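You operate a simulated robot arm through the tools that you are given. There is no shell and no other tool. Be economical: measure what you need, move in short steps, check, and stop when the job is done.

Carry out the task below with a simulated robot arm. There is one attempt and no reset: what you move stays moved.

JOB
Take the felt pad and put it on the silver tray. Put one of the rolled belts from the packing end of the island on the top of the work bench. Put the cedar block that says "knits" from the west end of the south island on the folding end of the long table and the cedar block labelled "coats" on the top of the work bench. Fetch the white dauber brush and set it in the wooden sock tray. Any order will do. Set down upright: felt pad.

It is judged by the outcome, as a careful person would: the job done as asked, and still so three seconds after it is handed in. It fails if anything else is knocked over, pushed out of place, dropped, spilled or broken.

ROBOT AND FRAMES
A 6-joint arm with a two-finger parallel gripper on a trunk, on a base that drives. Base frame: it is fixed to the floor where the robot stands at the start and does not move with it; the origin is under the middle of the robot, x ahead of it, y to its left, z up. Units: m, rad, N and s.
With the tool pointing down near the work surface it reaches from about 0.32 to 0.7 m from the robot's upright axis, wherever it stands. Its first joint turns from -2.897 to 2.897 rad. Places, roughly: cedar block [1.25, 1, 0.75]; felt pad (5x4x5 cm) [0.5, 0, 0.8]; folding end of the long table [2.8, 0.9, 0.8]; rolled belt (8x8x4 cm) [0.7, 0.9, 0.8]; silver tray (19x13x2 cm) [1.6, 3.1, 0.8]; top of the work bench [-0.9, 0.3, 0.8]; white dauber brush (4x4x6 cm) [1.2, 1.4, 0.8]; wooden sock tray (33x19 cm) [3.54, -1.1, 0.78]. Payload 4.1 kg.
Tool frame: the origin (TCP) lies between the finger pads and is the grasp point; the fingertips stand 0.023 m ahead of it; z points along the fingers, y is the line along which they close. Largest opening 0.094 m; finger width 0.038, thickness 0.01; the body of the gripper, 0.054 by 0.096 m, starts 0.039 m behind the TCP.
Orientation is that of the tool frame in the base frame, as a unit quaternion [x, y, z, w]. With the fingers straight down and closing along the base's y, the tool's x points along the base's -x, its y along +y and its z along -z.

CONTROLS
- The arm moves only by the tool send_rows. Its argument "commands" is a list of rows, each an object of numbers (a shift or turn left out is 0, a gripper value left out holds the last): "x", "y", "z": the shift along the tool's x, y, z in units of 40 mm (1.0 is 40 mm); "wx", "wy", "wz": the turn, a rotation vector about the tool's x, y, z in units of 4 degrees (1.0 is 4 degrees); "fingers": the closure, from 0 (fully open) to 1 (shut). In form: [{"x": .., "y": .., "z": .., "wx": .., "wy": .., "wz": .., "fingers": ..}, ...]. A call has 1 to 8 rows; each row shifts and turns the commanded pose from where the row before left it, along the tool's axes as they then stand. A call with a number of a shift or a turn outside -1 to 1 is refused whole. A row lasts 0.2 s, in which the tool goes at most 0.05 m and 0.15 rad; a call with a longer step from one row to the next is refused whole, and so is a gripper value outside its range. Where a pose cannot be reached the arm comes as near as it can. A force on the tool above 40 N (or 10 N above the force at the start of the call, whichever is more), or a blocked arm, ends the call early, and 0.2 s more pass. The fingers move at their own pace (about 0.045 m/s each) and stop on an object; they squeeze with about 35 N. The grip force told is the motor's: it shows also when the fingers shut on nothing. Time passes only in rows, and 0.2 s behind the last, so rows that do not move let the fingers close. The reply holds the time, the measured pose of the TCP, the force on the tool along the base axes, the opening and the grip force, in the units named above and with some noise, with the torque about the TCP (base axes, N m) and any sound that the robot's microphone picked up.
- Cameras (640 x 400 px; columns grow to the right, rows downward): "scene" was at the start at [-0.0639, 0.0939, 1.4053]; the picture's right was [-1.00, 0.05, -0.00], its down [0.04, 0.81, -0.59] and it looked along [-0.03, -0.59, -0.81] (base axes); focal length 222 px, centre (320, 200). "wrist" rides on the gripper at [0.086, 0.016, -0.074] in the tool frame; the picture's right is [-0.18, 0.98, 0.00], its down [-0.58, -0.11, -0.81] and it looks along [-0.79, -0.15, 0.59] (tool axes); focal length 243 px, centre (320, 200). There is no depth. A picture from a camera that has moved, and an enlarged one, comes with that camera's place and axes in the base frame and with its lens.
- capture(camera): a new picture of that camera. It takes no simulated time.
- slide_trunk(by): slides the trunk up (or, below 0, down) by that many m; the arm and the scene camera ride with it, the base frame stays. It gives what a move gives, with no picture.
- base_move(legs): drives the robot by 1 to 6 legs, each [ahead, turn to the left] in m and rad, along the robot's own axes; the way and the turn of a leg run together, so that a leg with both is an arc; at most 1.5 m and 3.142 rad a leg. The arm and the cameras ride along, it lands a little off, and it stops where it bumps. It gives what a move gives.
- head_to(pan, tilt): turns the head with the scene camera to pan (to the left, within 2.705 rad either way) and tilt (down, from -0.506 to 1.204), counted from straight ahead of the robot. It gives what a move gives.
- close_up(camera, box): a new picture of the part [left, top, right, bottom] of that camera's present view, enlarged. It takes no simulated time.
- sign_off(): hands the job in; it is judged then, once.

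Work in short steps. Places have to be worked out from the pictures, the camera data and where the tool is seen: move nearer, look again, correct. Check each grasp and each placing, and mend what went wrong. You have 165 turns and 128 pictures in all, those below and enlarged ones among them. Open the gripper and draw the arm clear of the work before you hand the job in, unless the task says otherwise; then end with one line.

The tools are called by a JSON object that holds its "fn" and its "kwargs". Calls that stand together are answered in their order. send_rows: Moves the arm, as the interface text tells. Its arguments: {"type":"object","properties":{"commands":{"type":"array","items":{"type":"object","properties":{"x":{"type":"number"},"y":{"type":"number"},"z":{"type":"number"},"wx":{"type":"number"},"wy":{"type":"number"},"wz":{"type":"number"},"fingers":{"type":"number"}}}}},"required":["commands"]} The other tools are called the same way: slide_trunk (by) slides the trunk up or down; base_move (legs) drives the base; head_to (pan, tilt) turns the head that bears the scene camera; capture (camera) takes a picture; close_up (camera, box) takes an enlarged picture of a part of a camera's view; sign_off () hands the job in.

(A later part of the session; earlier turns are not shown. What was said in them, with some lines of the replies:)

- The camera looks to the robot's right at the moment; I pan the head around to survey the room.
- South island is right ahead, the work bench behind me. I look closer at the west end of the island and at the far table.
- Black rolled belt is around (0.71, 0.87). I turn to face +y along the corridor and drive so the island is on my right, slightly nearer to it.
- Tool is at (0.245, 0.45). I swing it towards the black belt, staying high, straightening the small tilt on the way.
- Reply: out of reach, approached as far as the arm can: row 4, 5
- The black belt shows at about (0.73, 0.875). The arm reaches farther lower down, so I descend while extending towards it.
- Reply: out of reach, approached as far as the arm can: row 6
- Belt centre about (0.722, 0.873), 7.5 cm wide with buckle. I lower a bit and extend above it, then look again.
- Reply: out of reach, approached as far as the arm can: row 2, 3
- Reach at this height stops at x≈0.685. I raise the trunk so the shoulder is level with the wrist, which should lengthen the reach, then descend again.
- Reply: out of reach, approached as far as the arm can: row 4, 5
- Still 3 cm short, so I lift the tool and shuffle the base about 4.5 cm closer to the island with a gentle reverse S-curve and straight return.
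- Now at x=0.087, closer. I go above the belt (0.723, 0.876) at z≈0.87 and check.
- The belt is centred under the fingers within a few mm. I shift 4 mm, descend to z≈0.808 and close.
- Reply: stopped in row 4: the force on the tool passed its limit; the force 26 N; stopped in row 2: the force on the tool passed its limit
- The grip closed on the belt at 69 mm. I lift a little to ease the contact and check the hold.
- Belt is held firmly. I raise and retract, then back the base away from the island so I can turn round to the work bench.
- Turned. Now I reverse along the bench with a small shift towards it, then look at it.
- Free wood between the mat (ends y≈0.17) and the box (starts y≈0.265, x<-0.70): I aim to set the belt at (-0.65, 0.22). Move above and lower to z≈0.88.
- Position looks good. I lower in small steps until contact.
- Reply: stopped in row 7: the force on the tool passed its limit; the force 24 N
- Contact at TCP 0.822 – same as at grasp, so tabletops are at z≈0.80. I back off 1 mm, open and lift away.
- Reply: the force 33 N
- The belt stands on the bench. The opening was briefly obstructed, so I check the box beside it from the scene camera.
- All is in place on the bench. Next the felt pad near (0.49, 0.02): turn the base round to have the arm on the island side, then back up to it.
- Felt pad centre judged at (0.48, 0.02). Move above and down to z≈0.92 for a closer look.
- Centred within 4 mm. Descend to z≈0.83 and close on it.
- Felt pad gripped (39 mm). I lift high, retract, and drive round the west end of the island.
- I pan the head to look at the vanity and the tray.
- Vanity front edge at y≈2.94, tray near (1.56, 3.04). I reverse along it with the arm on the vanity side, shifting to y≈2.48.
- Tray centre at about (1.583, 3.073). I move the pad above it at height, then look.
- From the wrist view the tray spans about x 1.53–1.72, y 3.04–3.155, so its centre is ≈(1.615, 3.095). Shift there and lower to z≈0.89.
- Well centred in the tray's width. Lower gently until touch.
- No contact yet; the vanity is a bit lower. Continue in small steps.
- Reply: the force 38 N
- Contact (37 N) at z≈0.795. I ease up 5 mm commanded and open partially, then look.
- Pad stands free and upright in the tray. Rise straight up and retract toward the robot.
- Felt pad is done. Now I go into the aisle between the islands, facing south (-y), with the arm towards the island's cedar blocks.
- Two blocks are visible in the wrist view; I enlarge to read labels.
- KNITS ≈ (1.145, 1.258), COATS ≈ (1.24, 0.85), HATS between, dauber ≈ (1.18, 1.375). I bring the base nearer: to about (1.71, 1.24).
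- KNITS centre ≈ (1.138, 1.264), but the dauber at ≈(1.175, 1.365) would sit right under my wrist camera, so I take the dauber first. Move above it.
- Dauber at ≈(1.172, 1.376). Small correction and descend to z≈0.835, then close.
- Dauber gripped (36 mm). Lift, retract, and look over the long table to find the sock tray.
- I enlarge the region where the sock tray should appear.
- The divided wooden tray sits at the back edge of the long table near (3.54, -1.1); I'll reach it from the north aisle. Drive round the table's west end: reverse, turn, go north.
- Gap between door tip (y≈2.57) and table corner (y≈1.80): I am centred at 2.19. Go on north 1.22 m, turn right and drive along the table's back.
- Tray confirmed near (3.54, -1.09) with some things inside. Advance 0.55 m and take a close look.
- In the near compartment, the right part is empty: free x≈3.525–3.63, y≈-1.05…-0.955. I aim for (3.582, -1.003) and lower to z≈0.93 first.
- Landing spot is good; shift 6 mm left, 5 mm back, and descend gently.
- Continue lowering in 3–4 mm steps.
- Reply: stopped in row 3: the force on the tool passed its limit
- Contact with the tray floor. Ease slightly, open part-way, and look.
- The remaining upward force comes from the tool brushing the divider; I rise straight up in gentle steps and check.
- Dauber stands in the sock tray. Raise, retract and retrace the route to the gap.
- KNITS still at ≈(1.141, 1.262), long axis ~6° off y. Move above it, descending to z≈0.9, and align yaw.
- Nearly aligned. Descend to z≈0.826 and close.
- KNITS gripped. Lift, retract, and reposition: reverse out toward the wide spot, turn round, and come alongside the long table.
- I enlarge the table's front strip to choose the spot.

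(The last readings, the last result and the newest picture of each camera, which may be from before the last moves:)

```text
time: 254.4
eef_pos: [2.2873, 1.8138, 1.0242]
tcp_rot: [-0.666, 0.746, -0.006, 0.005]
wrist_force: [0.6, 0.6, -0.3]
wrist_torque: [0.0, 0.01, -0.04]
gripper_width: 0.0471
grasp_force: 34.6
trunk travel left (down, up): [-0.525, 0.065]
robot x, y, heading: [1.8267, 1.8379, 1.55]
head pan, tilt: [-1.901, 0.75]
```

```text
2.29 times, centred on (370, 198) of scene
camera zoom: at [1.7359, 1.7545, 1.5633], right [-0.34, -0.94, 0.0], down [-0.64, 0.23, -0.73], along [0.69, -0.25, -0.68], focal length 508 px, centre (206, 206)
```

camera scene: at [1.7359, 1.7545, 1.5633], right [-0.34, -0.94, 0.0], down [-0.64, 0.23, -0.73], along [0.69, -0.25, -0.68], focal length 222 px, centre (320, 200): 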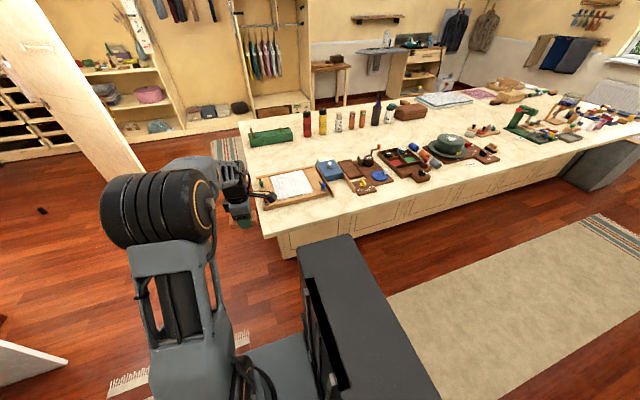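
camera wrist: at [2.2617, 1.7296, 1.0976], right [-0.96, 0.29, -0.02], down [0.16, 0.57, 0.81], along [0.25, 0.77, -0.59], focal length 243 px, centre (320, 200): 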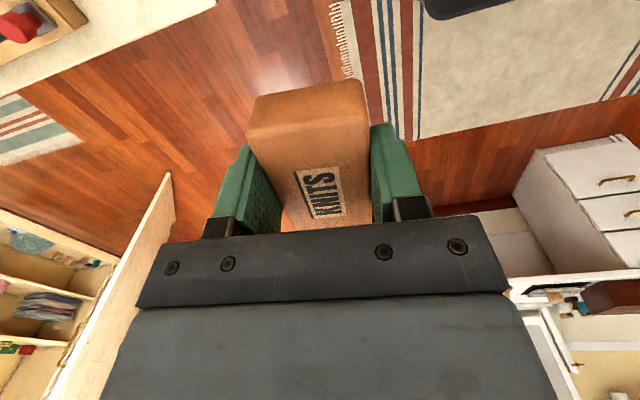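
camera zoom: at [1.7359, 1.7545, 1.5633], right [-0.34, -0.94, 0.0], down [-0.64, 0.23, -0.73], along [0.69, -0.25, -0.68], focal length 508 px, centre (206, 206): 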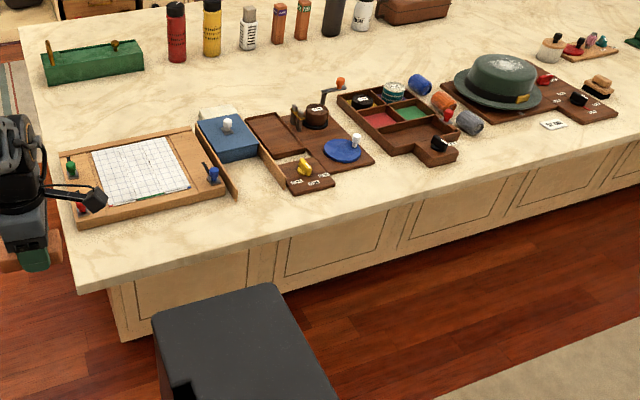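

Free spot between the boards at about (2.445, 1.045). I reverse alongside with a 9 cm shift toward the table.

{"fn": "base_move", "kwargs": {"legs": [[-0.4, 0.25], [-0.4, -0.23]]}}

{"fn": "capture", "kwargs": {"camera": "wrist"}}

{"fn": "capture", "kwargs": {"camera": "scene"}}

```text
time: 259.0
eef_pos: [2.3728, 1.0309, 1.0239]
tcp_rot: [-0.672, 0.741, -0.006, 0.005]
wrist_force: [0.1, -0.5, -0.6]
wrist_torque: [-0.01, 0.01, 0.0]
gripper_width: 0.0472
grasp_force: 34.3
trunk travel left (down, up): [-0.525, 0.065]
robot x, y, heading: [1.9072, 1.0463, 1.562]
head pan, tilt: [-1.901, 0.75]
```

```text
61 pictures are left
camera wrist: at [2.3478, 0.9465, 1.0976], right [-0.96, 0.28, -0.02], down [0.15, 0.57, 0.81], along [0.23, 0.77, -0.59], focal length 243 px, centre (320, 200)
```

wrist: 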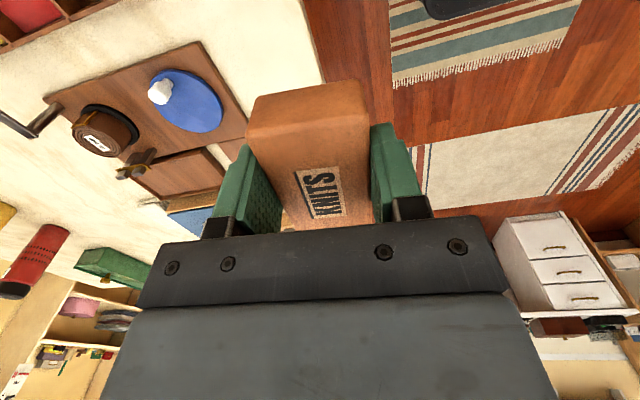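

```text
60 pictures are left
camera scene: at [1.8217, 0.9628, 1.5633], right [-0.33, -0.94, 0.0], down [-0.64, 0.23, -0.73], along [0.69, -0.24, -0.68], focal length 222 px, centre (320, 200)
```

scene: 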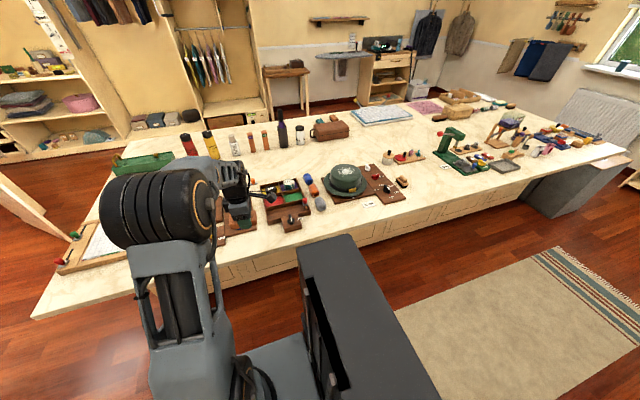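

Strip is x≈2.39–2.505 there; aim for (2.447, 1.02), square to the edge. Move and lower to z≈0.875.

{"fn": "send_rows", "kwargs": {"commands": [{"wz": -0.7}, {"wz": -0.7}, {"y": -0.92, "x": 0.14}, {"y": -0.92, "x": 0.13}, {"z": 0.9}, {"z": 0.9}, {"z": 0.9}, {"z": 0.9}]}}

{"fn": "capture", "kwargs": {"camera": "wrist"}}

```text
time: 260.8
eef_pos: [2.4481, 1.0194, 0.882]
tcp_rot: [-0.706, 0.708, -0.006, 0.006]
wrist_force: [0.4, 0.2, 0.5]
wrist_torque: [0.04, 0.01, 0.03]
gripper_width: 0.0474
grasp_force: 35.0
trunk travel left (down, up): [-0.525, 0.065]
robot x, y, heading: [1.9115, 1.0504, 1.564]
head pan, tilt: [-1.901, 0.75]
```

```text
59 pictures are left
camera wrist: at [2.4321, 0.9336, 0.9554], right [-0.98, 0.18, -0.02], down [0.1, 0.58, 0.81], along [0.16, 0.79, -0.59], focal length 243 px, centre (320, 200)
```

wrist: 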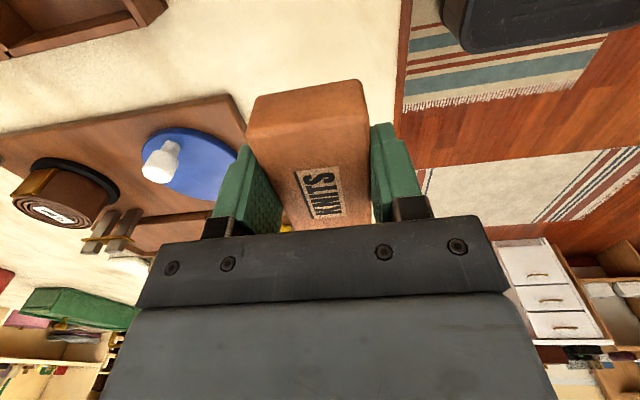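

Clear on both sides. Shift 4 mm towards the edge and lower gently.

{"fn": "send_rows", "kwargs": {"commands": [{"y": 0.1, "z": 0.5}, {"z": 0.4}, {"z": 0.2}, {"z": 0.1}, {"z": 0.1}, {"z": 0.1}, {"z": 0.1}, {"z": 0.1}]}}

```text
time: 262.6
eef_pos: [2.4448, 1.0187, 0.8173]
tcp_rot: [0.707, -0.707, 0.006, -0.006]
wrist_force: [0.2, -0.1, -0.5]
wrist_torque: [0.01, -0.02, 0.0]
gripper_width: 0.0474
grasp_force: 35.1
trunk travel left (down, up): [-0.525, 0.065]
robot x, y, heading: [1.9074, 1.0482, 1.562]
head pan, tilt: [-1.901, 0.75]
```

{"fn": "send_rows", "kwargs": {"commands": [{"z": 0.1}, {"z": 0.1}, {"z": 0.1}, {"z": 0.1}, {"z": 0.1}, {"z": 0.1}]}}

```text
time: 263.8
eef_pos: [2.4466, 1.0199, 0.8036]
tcp_rot: [0.707, -0.707, 0.01, -0.007]
wrist_force: [-9.7, 1.5, 18.5]
wrist_torque: [0.18, 0.76, 0.11]
gripper_width: 0.0471
grasp_force: 34.9
trunk travel left (down, up): [-0.525, 0.065]
robot x, y, heading: [1.9097, 1.0455, 1.559]
head pan, tilt: [-1.901, 0.75]
stopped in row 6: the force on the tool passed its limit (the readings are from after the stop); the commanded pose is now the measured one
```

Contact at z≈0.804. Ease up slightly, open partly and check.

{"fn": "send_rows", "kwargs": {"commands": [{"z": -0.05}, {"fingers": 0.42}, {"fingers": 0.36}, {"fingers": 0.36}]}}

{"fn": "send_rows", "kwargs": {"commands": [{"z": -0.4}, {"z": -0.8}, {"z": -0.9}, {"z": -0.9}, {"z": -0.9}, {"z": -0.9, "fingers": 0}, {"z": -0.9}]}}

{"fn": "capture", "kwargs": {"camera": "wrist"}}

```text
time: 264.8
eef_pos: [2.4487, 1.0194, 0.8047]
tcp_rot: [0.708, -0.706, 0.01, -0.007]
wrist_force: [9.4, 0.4, 8.8]
wrist_torque: [0.16, 0.13, -0.15]
gripper_width: 0.0564
grasp_force: 0.0
trunk travel left (down, up): [-0.525, 0.065]
robot x, y, heading: [1.9112, 1.0456, 1.561]
head pan, tilt: [-1.901, 0.75]
```

```text
time: 266.4
eef_pos: [2.4423, 1.0211, 1.0318]
tcp_rot: [0.707, -0.707, 0.009, -0.007]
wrist_force: [0.7, 0.5, 0.5]
wrist_torque: [-0.02, -0.01, 0.01]
gripper_width: 0.0942
grasp_force: 0.1
trunk travel left (down, up): [-0.525, 0.065]
robot x, y, heading: [1.9046, 1.0486, 1.559]
head pan, tilt: [-1.901, 0.75]
```

```text
58 pictures are left
camera wrist: at [2.4255, 0.9344, 1.105], right [-0.98, 0.18, -0.02], down [0.09, 0.58, 0.81], along [0.16, 0.79, -0.59], focal length 243 px, centre (320, 200)
```

wrist: 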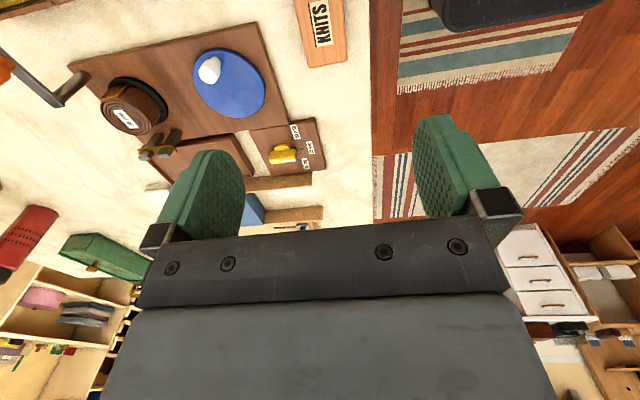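

KNITS lies flat on the table, neighbours untouched. Retract, correct the tiny tilt, turn round and line up with COATS (1.24, 0.85).

{"fn": "send_rows", "kwargs": {"commands": [{"y": 0.9, "wx": -0.32}, {"y": 0.9}, {"y": 0.9}]}}

{"fn": "base_move", "kwargs": {"legs": [[0, -3.13], [0.25, -0.4], [0.25, 0.4], [-0.28, 0]]}}

{"fn": "capture", "kwargs": {"camera": "wrist"}}

```text
time: 267.2
eef_pos: [2.3344, 1.0213, 1.0313]
tcp_rot: [0.708, -0.707, 0.001, 0.001]
wrist_force: [-0.3, 0.8, 0.0]
wrist_torque: [-0.02, 0.0, -0.01]
gripper_width: 0.0941
grasp_force: 0.1
trunk travel left (down, up): [-0.525, 0.065]
robot x, y, heading: [1.9101, 1.0485, 1.567]
head pan, tilt: [-1.901, 0.75]
```

```text
time: 279.3
eef_pos: [1.3891, 0.8734, 1.0313]
tcp_rot: [0.705, 0.709, 0.001, -0.002]
wrist_force: [0.1, 0.7, 0.2]
wrist_torque: [-0.02, -0.02, -0.01]
gripper_width: 0.0938
grasp_force: 0.1
trunk travel left (down, up): [-0.525, 0.065]
robot x, y, heading: [1.8104, 0.8444, -1.574]
head pan, tilt: [-1.901, 0.75]
```

```text
57 pictures are left
camera wrist: at [1.405, 0.9599, 1.1049], right [0.98, -0.18, 0.0], down [-0.11, -0.58, 0.8], along [-0.14, -0.79, -0.59], focal length 243 px, centre (320, 200)
```

wrist: 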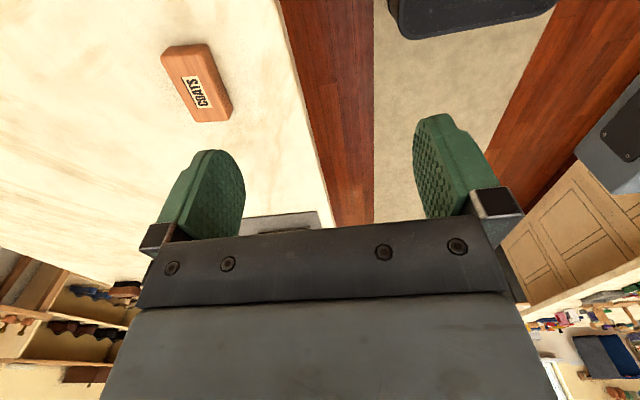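

COATS at ≈(1.241, 0.84), ~9° yaw. Move above, lowering to z≈0.9.

{"fn": "send_rows", "kwargs": {"commands": [{"y": -0.74, "x": -0.17, "z": 0.6}, {"y": -0.74, "x": -0.17, "z": 0.6}, {"y": -0.74, "x": -0.17, "z": 0.6}, {"y": -0.74, "x": -0.17, "z": 0.6}, {"y": -0.74, "x": -0.17, "z": 0.6}, {"wz": 1}, {"wz": 1}, {}]}}

{"fn": "capture", "kwargs": {"camera": "wrist"}}

```text
time: 281.1
eef_pos: [1.2405, 0.8387, 0.9107]
tcp_rot: [0.753, 0.659, 0.002, -0.002]
wrist_force: [0.3, -0.5, 0.5]
wrist_torque: [0.0, 0.0, 0.0]
gripper_width: 0.094
grasp_force: 0.0
trunk travel left (down, up): [-0.525, 0.065]
robot x, y, heading: [1.8157, 0.8432, -1.569]
head pan, tilt: [-1.901, 0.75]
```

```text
56 pictures are left
camera wrist: at [1.2692, 0.9219, 0.9844], right [0.95, -0.31, 0.0], down [-0.19, -0.56, 0.8], along [-0.25, -0.76, -0.59], focal length 243 px, centre (320, 200)
```

wrist: 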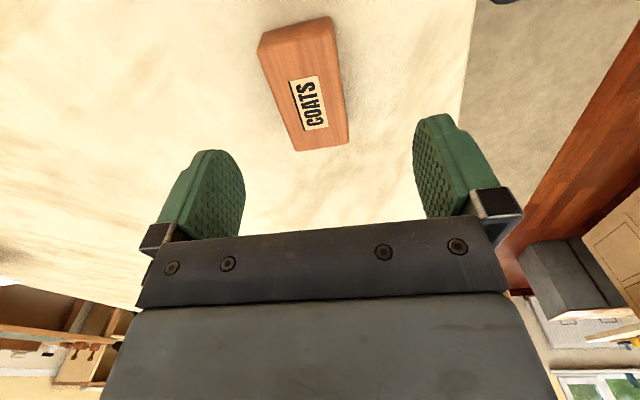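

Very similar to the KNITS view, 8 mm left. Correct, descend and grip.

{"fn": "send_rows", "kwargs": {"commands": [{"y": -0.2, "x": -0.1, "z": 0.6, "wz": -0.4}, {"z": 0.6}, {"z": 0.5}, {"z": 0.38}, {}]}}

{"fn": "send_rows", "kwargs": {"commands": [{"fingers": 1}, {"fingers": 1}, {"fingers": 1}, {"fingers": 1}, {"fingers": 1}]}}

{"fn": "send_rows", "kwargs": {"commands": [{"z": -0.5}, {"z": -0.9}, {"z": -0.9}, {"z": -0.9, "y": 0.5}, {"z": -0.9, "y": 0.8}, {"z": -0.9, "y": 0.8}, {"y": 0.8}, {"y": 0.6, "z": -0.4}]}}

{"fn": "capture", "kwargs": {"camera": "wrist"}}

```text
time: 282.3
eef_pos: [1.2334, 0.836, 0.8255]
tcp_rot: [0.744, 0.668, 0.001, -0.002]
wrist_force: [0.6, -0.2, 1.0]
wrist_torque: [0.01, -0.02, 0.04]
gripper_width: 0.0939
grasp_force: 0.1
trunk travel left (down, up): [-0.525, 0.065]
robot x, y, heading: [1.8094, 0.8483, -1.567]
head pan, tilt: [-1.901, 0.75]
```

```text
time: 283.5
eef_pos: [1.2325, 0.8359, 0.8262]
tcp_rot: [0.744, 0.668, 0.001, -0.002]
wrist_force: [-0.9, -0.5, 0.2]
wrist_torque: [-0.03, 0.01, 0.03]
gripper_width: 0.0473
grasp_force: 34.6
trunk travel left (down, up): [-0.525, 0.065]
robot x, y, heading: [1.8115, 0.8471, -1.569]
head pan, tilt: [-1.901, 0.75]
```

```text
time: 285.3
eef_pos: [1.372, 0.8208, 1.0442]
tcp_rot: [0.744, 0.668, 0.002, -0.002]
wrist_force: [-0.6, -0.2, -1.4]
wrist_torque: [0.0, 0.01, 0.0]
gripper_width: 0.0473
grasp_force: 35.3
trunk travel left (down, up): [-0.525, 0.065]
robot x, y, heading: [1.8143, 0.843, -1.579]
head pan, tilt: [-1.901, 0.75]
```

```text
55 pictures are left
camera wrist: at [1.3988, 0.9049, 1.1182], right [0.96, -0.29, 0.0], down [-0.17, -0.57, 0.8], along [-0.23, -0.77, -0.59], focal length 243 px, centre (320, 200)
```

wrist: 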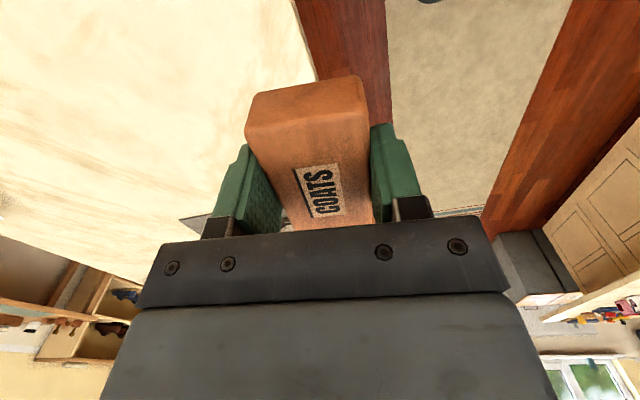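

COATS gripped. Drive back round the west end and into the corridor by the work bench (heading south, arm on the bench side).

{"fn": "base_move", "kwargs": {"legs": [[-1.36, 0], [0, -1.563], [1.0, 0], [0.86, 0]]}}

{"fn": "base_move", "kwargs": {"legs": [[0, 1.57]]}}

```text
time: 304.9
eef_pos: [-0.0993, 2.6099, 1.0439]
tcp_rot: [0.999, -0.04, 0.001, 0.0]
wrist_force: [-0.5, 0.6, -1.2]
wrist_torque: [-0.01, -0.03, 0.0]
gripper_width: 0.047
grasp_force: 35.1
trunk travel left (down, up): [-0.525, 0.065]
robot x, y, heading: [-0.0598, 2.1711, -3.115]
head pan, tilt: [-1.901, 0.75]
```

```text
time: 309.1
eef_pos: [-0.4998, 2.1271, 1.0443]
tcp_rot: [0.731, 0.682, 0.002, -0.002]
wrist_force: [0.0, 0.4, -1.4]
wrist_torque: [0.03, -0.01, 0.02]
gripper_width: 0.0472
grasp_force: 34.8
trunk travel left (down, up): [-0.525, 0.065]
robot x, y, heading: [-0.057, 2.1748, -1.531]
head pan, tilt: [-1.901, 0.75]
```

{"fn": "base_move", "kwargs": {"legs": [[0, -0.06], [1.4, 0], [0.2, 0.02]]}}

{"fn": "head_to", "kwargs": {"pan": -1.3, "tilt": 0.8}}

{"fn": "capture", "kwargs": {"camera": "scene"}}

{"fn": "capture", "kwargs": {"camera": "wrist"}}

```text
time: 317.8
eef_pos: [-0.5335, 0.5441, 1.0445]
tcp_rot: [0.744, 0.669, 0.002, -0.001]
wrist_force: [-0.4, -0.7, -1.0]
wrist_torque: [-0.03, 0.0, 0.0]
gripper_width: 0.0473
grasp_force: 35.0
trunk travel left (down, up): [-0.525, 0.065]
robot x, y, heading: [-0.0963, 0.5713, -1.569]
head pan, tilt: [-1.901, 0.75]
```

```text
time: 318.8
eef_pos: [-0.5322, 0.5449, 1.0442]
tcp_rot: [0.744, 0.668, 0.002, -0.001]
wrist_force: [-1.7, -0.5, -0.2]
wrist_torque: [0.02, -0.02, 0.01]
gripper_width: 0.0471
grasp_force: 34.4
trunk travel left (down, up): [-0.525, 0.065]
robot x, y, heading: [-0.0937, 0.569, -1.566]
head pan, tilt: [-1.3, 0.799]
```

```text
54 pictures are left
camera scene: at [-0.0041, 0.61, 1.5594], right [-0.27, 0.96, 0.0], down [0.69, 0.19, -0.7], along [-0.67, -0.19, -0.72], focal length 222 px, centre (320, 200)
```

scene: 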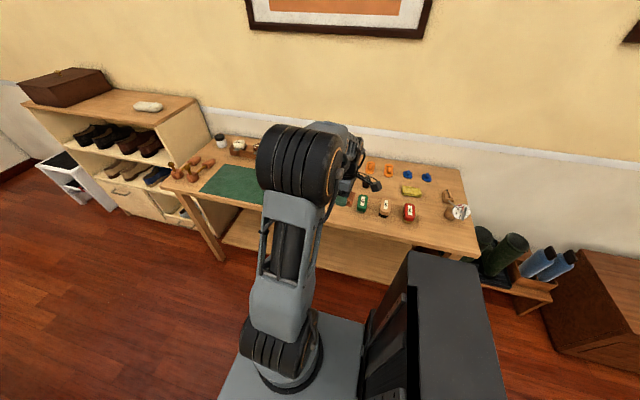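

```text
53 pictures are left
camera wrist: at [-0.5061, 0.6289, 1.1182], right [0.96, -0.29, 0.0], down [-0.17, -0.57, 0.8], along [-0.23, -0.77, -0.59], focal length 243 px, centre (320, 200)
```

wrist: 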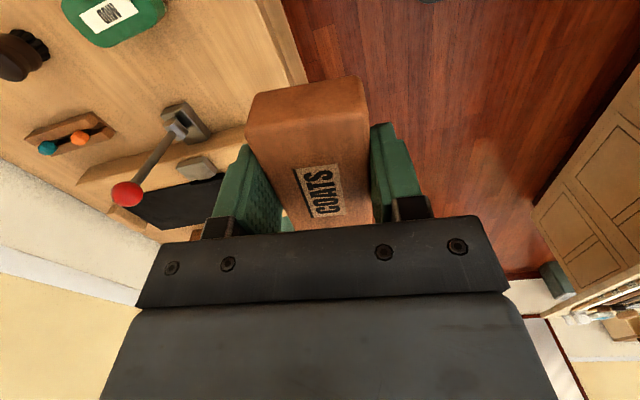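

Free bench wood at about (-0.65, 0.525) between lever, green tin and front edge. Square up, move above it and lower to z≈0.88.

{"fn": "send_rows", "kwargs": {"commands": [{"wz": -0.8}, {"wz": -0.75, "z": 0.3}, {"y": -0.98, "x": -0.16, "z": 0.3}, {"y": -0.98, "x": -0.16, "z": 0.3}, {"y": -0.98, "x": -0.16, "z": 0.3}, {"z": 0.95}, {"z": 0.95}, {"z": 0.9}]}}

{"fn": "capture", "kwargs": {"camera": "wrist"}}

```text
time: 320.6
eef_pos: [-0.6492, 0.5255, 0.884]
tcp_rot: [0.707, 0.708, 0.002, -0.002]
wrist_force: [0.5, 0.1, 0.2]
wrist_torque: [0.02, -0.03, -0.02]
gripper_width: 0.0474
grasp_force: 34.9
trunk travel left (down, up): [-0.525, 0.065]
robot x, y, heading: [-0.0932, 0.5715, -1.573]
head pan, tilt: [-1.3, 0.799]
```

```text
52 pictures are left
camera wrist: at [-0.6322, 0.6124, 0.9574], right [0.98, -0.18, 0.0], down [-0.11, -0.58, 0.8], along [-0.15, -0.79, -0.59], focal length 243 px, centre (320, 200)
```

wrist: 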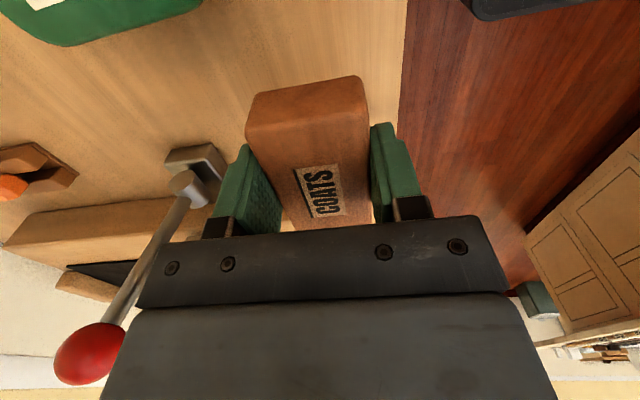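

Clear of lever (x≤-0.73) and edge. Shift 5 mm outward and lower until contact.

{"fn": "send_rows", "kwargs": {"commands": [{"y": 0.12, "z": 0.5}, {"z": 0.4}, {"z": 0.15}, {"z": 0.1}, {"z": 0.1}, {"z": 0.1}, {"z": 0.1}, {"z": 0.1}]}}

```text
time: 322.4
eef_pos: [-0.6444, 0.525, 0.8269]
tcp_rot: [0.706, 0.708, -0.002, -0.004]
wrist_force: [5.6, -1.3, 31.0]
wrist_torque: [-0.21, -0.41, 0.03]
gripper_width: 0.0469
grasp_force: 35.3
trunk travel left (down, up): [-0.525, 0.065]
robot x, y, heading: [-0.093, 0.5709, -1.572]
head pan, tilt: [-1.3, 0.799]
```

Block is pressed on the bench (31 N). Ease up, open partly, rise.

{"fn": "send_rows", "kwargs": {"commands": [{"z": -0.1}, {"fingers": 0.42}, {"fingers": 0.36}, {"fingers": 0.36}]}}

{"fn": "send_rows", "kwargs": {"commands": [{"z": -0.4}, {"z": -0.8}, {"z": -0.9}, {"z": -0.9}, {"z": -0.9, "y": 0.4}, {"z": -0.9, "y": 0.6}, {"y": 1, "fingers": 0}, {"y": 1}]}}

{"fn": "capture", "kwargs": {"camera": "wrist"}}

{"fn": "close_up", "kwargs": {"camera": "scene", "box": [180, 120, 500, 320]}}

```text
time: 323.4
eef_pos: [-0.6449, 0.5257, 0.8252]
tcp_rot: [0.707, 0.708, 0.002, 0.0]
wrist_force: [0.0, 0.7, -0.1]
wrist_torque: [0.0, -0.01, 0.03]
gripper_width: 0.0602
grasp_force: 0.0
trunk travel left (down, up): [-0.525, 0.065]
robot x, y, heading: [-0.0921, 0.5685, -1.571]
head pan, tilt: [-1.3, 0.799]
```

```text
time: 325.2
eef_pos: [-0.525, 0.525, 1.0178]
tcp_rot: [0.707, 0.708, 0.001, -0.001]
wrist_force: [-0.5, 0.1, 0.2]
wrist_torque: [0.01, -0.02, 0.02]
gripper_width: 0.0943
grasp_force: 0.0
trunk travel left (down, up): [-0.525, 0.065]
robot x, y, heading: [-0.0944, 0.5698, -1.573]
head pan, tilt: [-1.3, 0.799]
```

```text
51 pictures are left
camera wrist: at [-0.508, 0.6117, 1.0913], right [0.98, -0.18, 0.0], down [-0.11, -0.58, 0.8], along [-0.15, -0.79, -0.59], focal length 243 px, centre (320, 200)
```

wrist: 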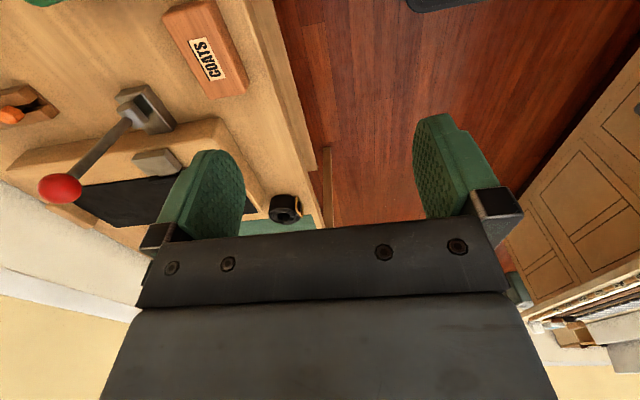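

```text
2.00 times, centred on (340, 220) of scene
camera zoom: at [-0.0035, 0.6099, 1.5593], right [-0.27, 0.96, 0.0], down [0.69, 0.19, -0.7], along [-0.67, -0.19, -0.72], focal length 444 px, centre (280, 160)
```

zoom: 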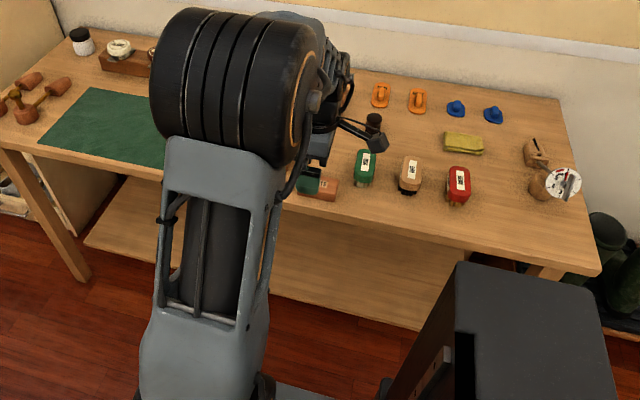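

Both the COATS block and the belt rest on the bench, everything around is in place; the gripper is open and clear, so I hand in.

{"fn": "sign_off", "kwargs": {}}

```text
The job is handed in.
```

All five items are placed, each checked after I let go. The felt pad stands upright on the silver tray, and a black rolled belt and the "coats" block are on the work bench. The "knits" block is on the folding end of the long table, and the white dauber brush is in the wooden sock tray.
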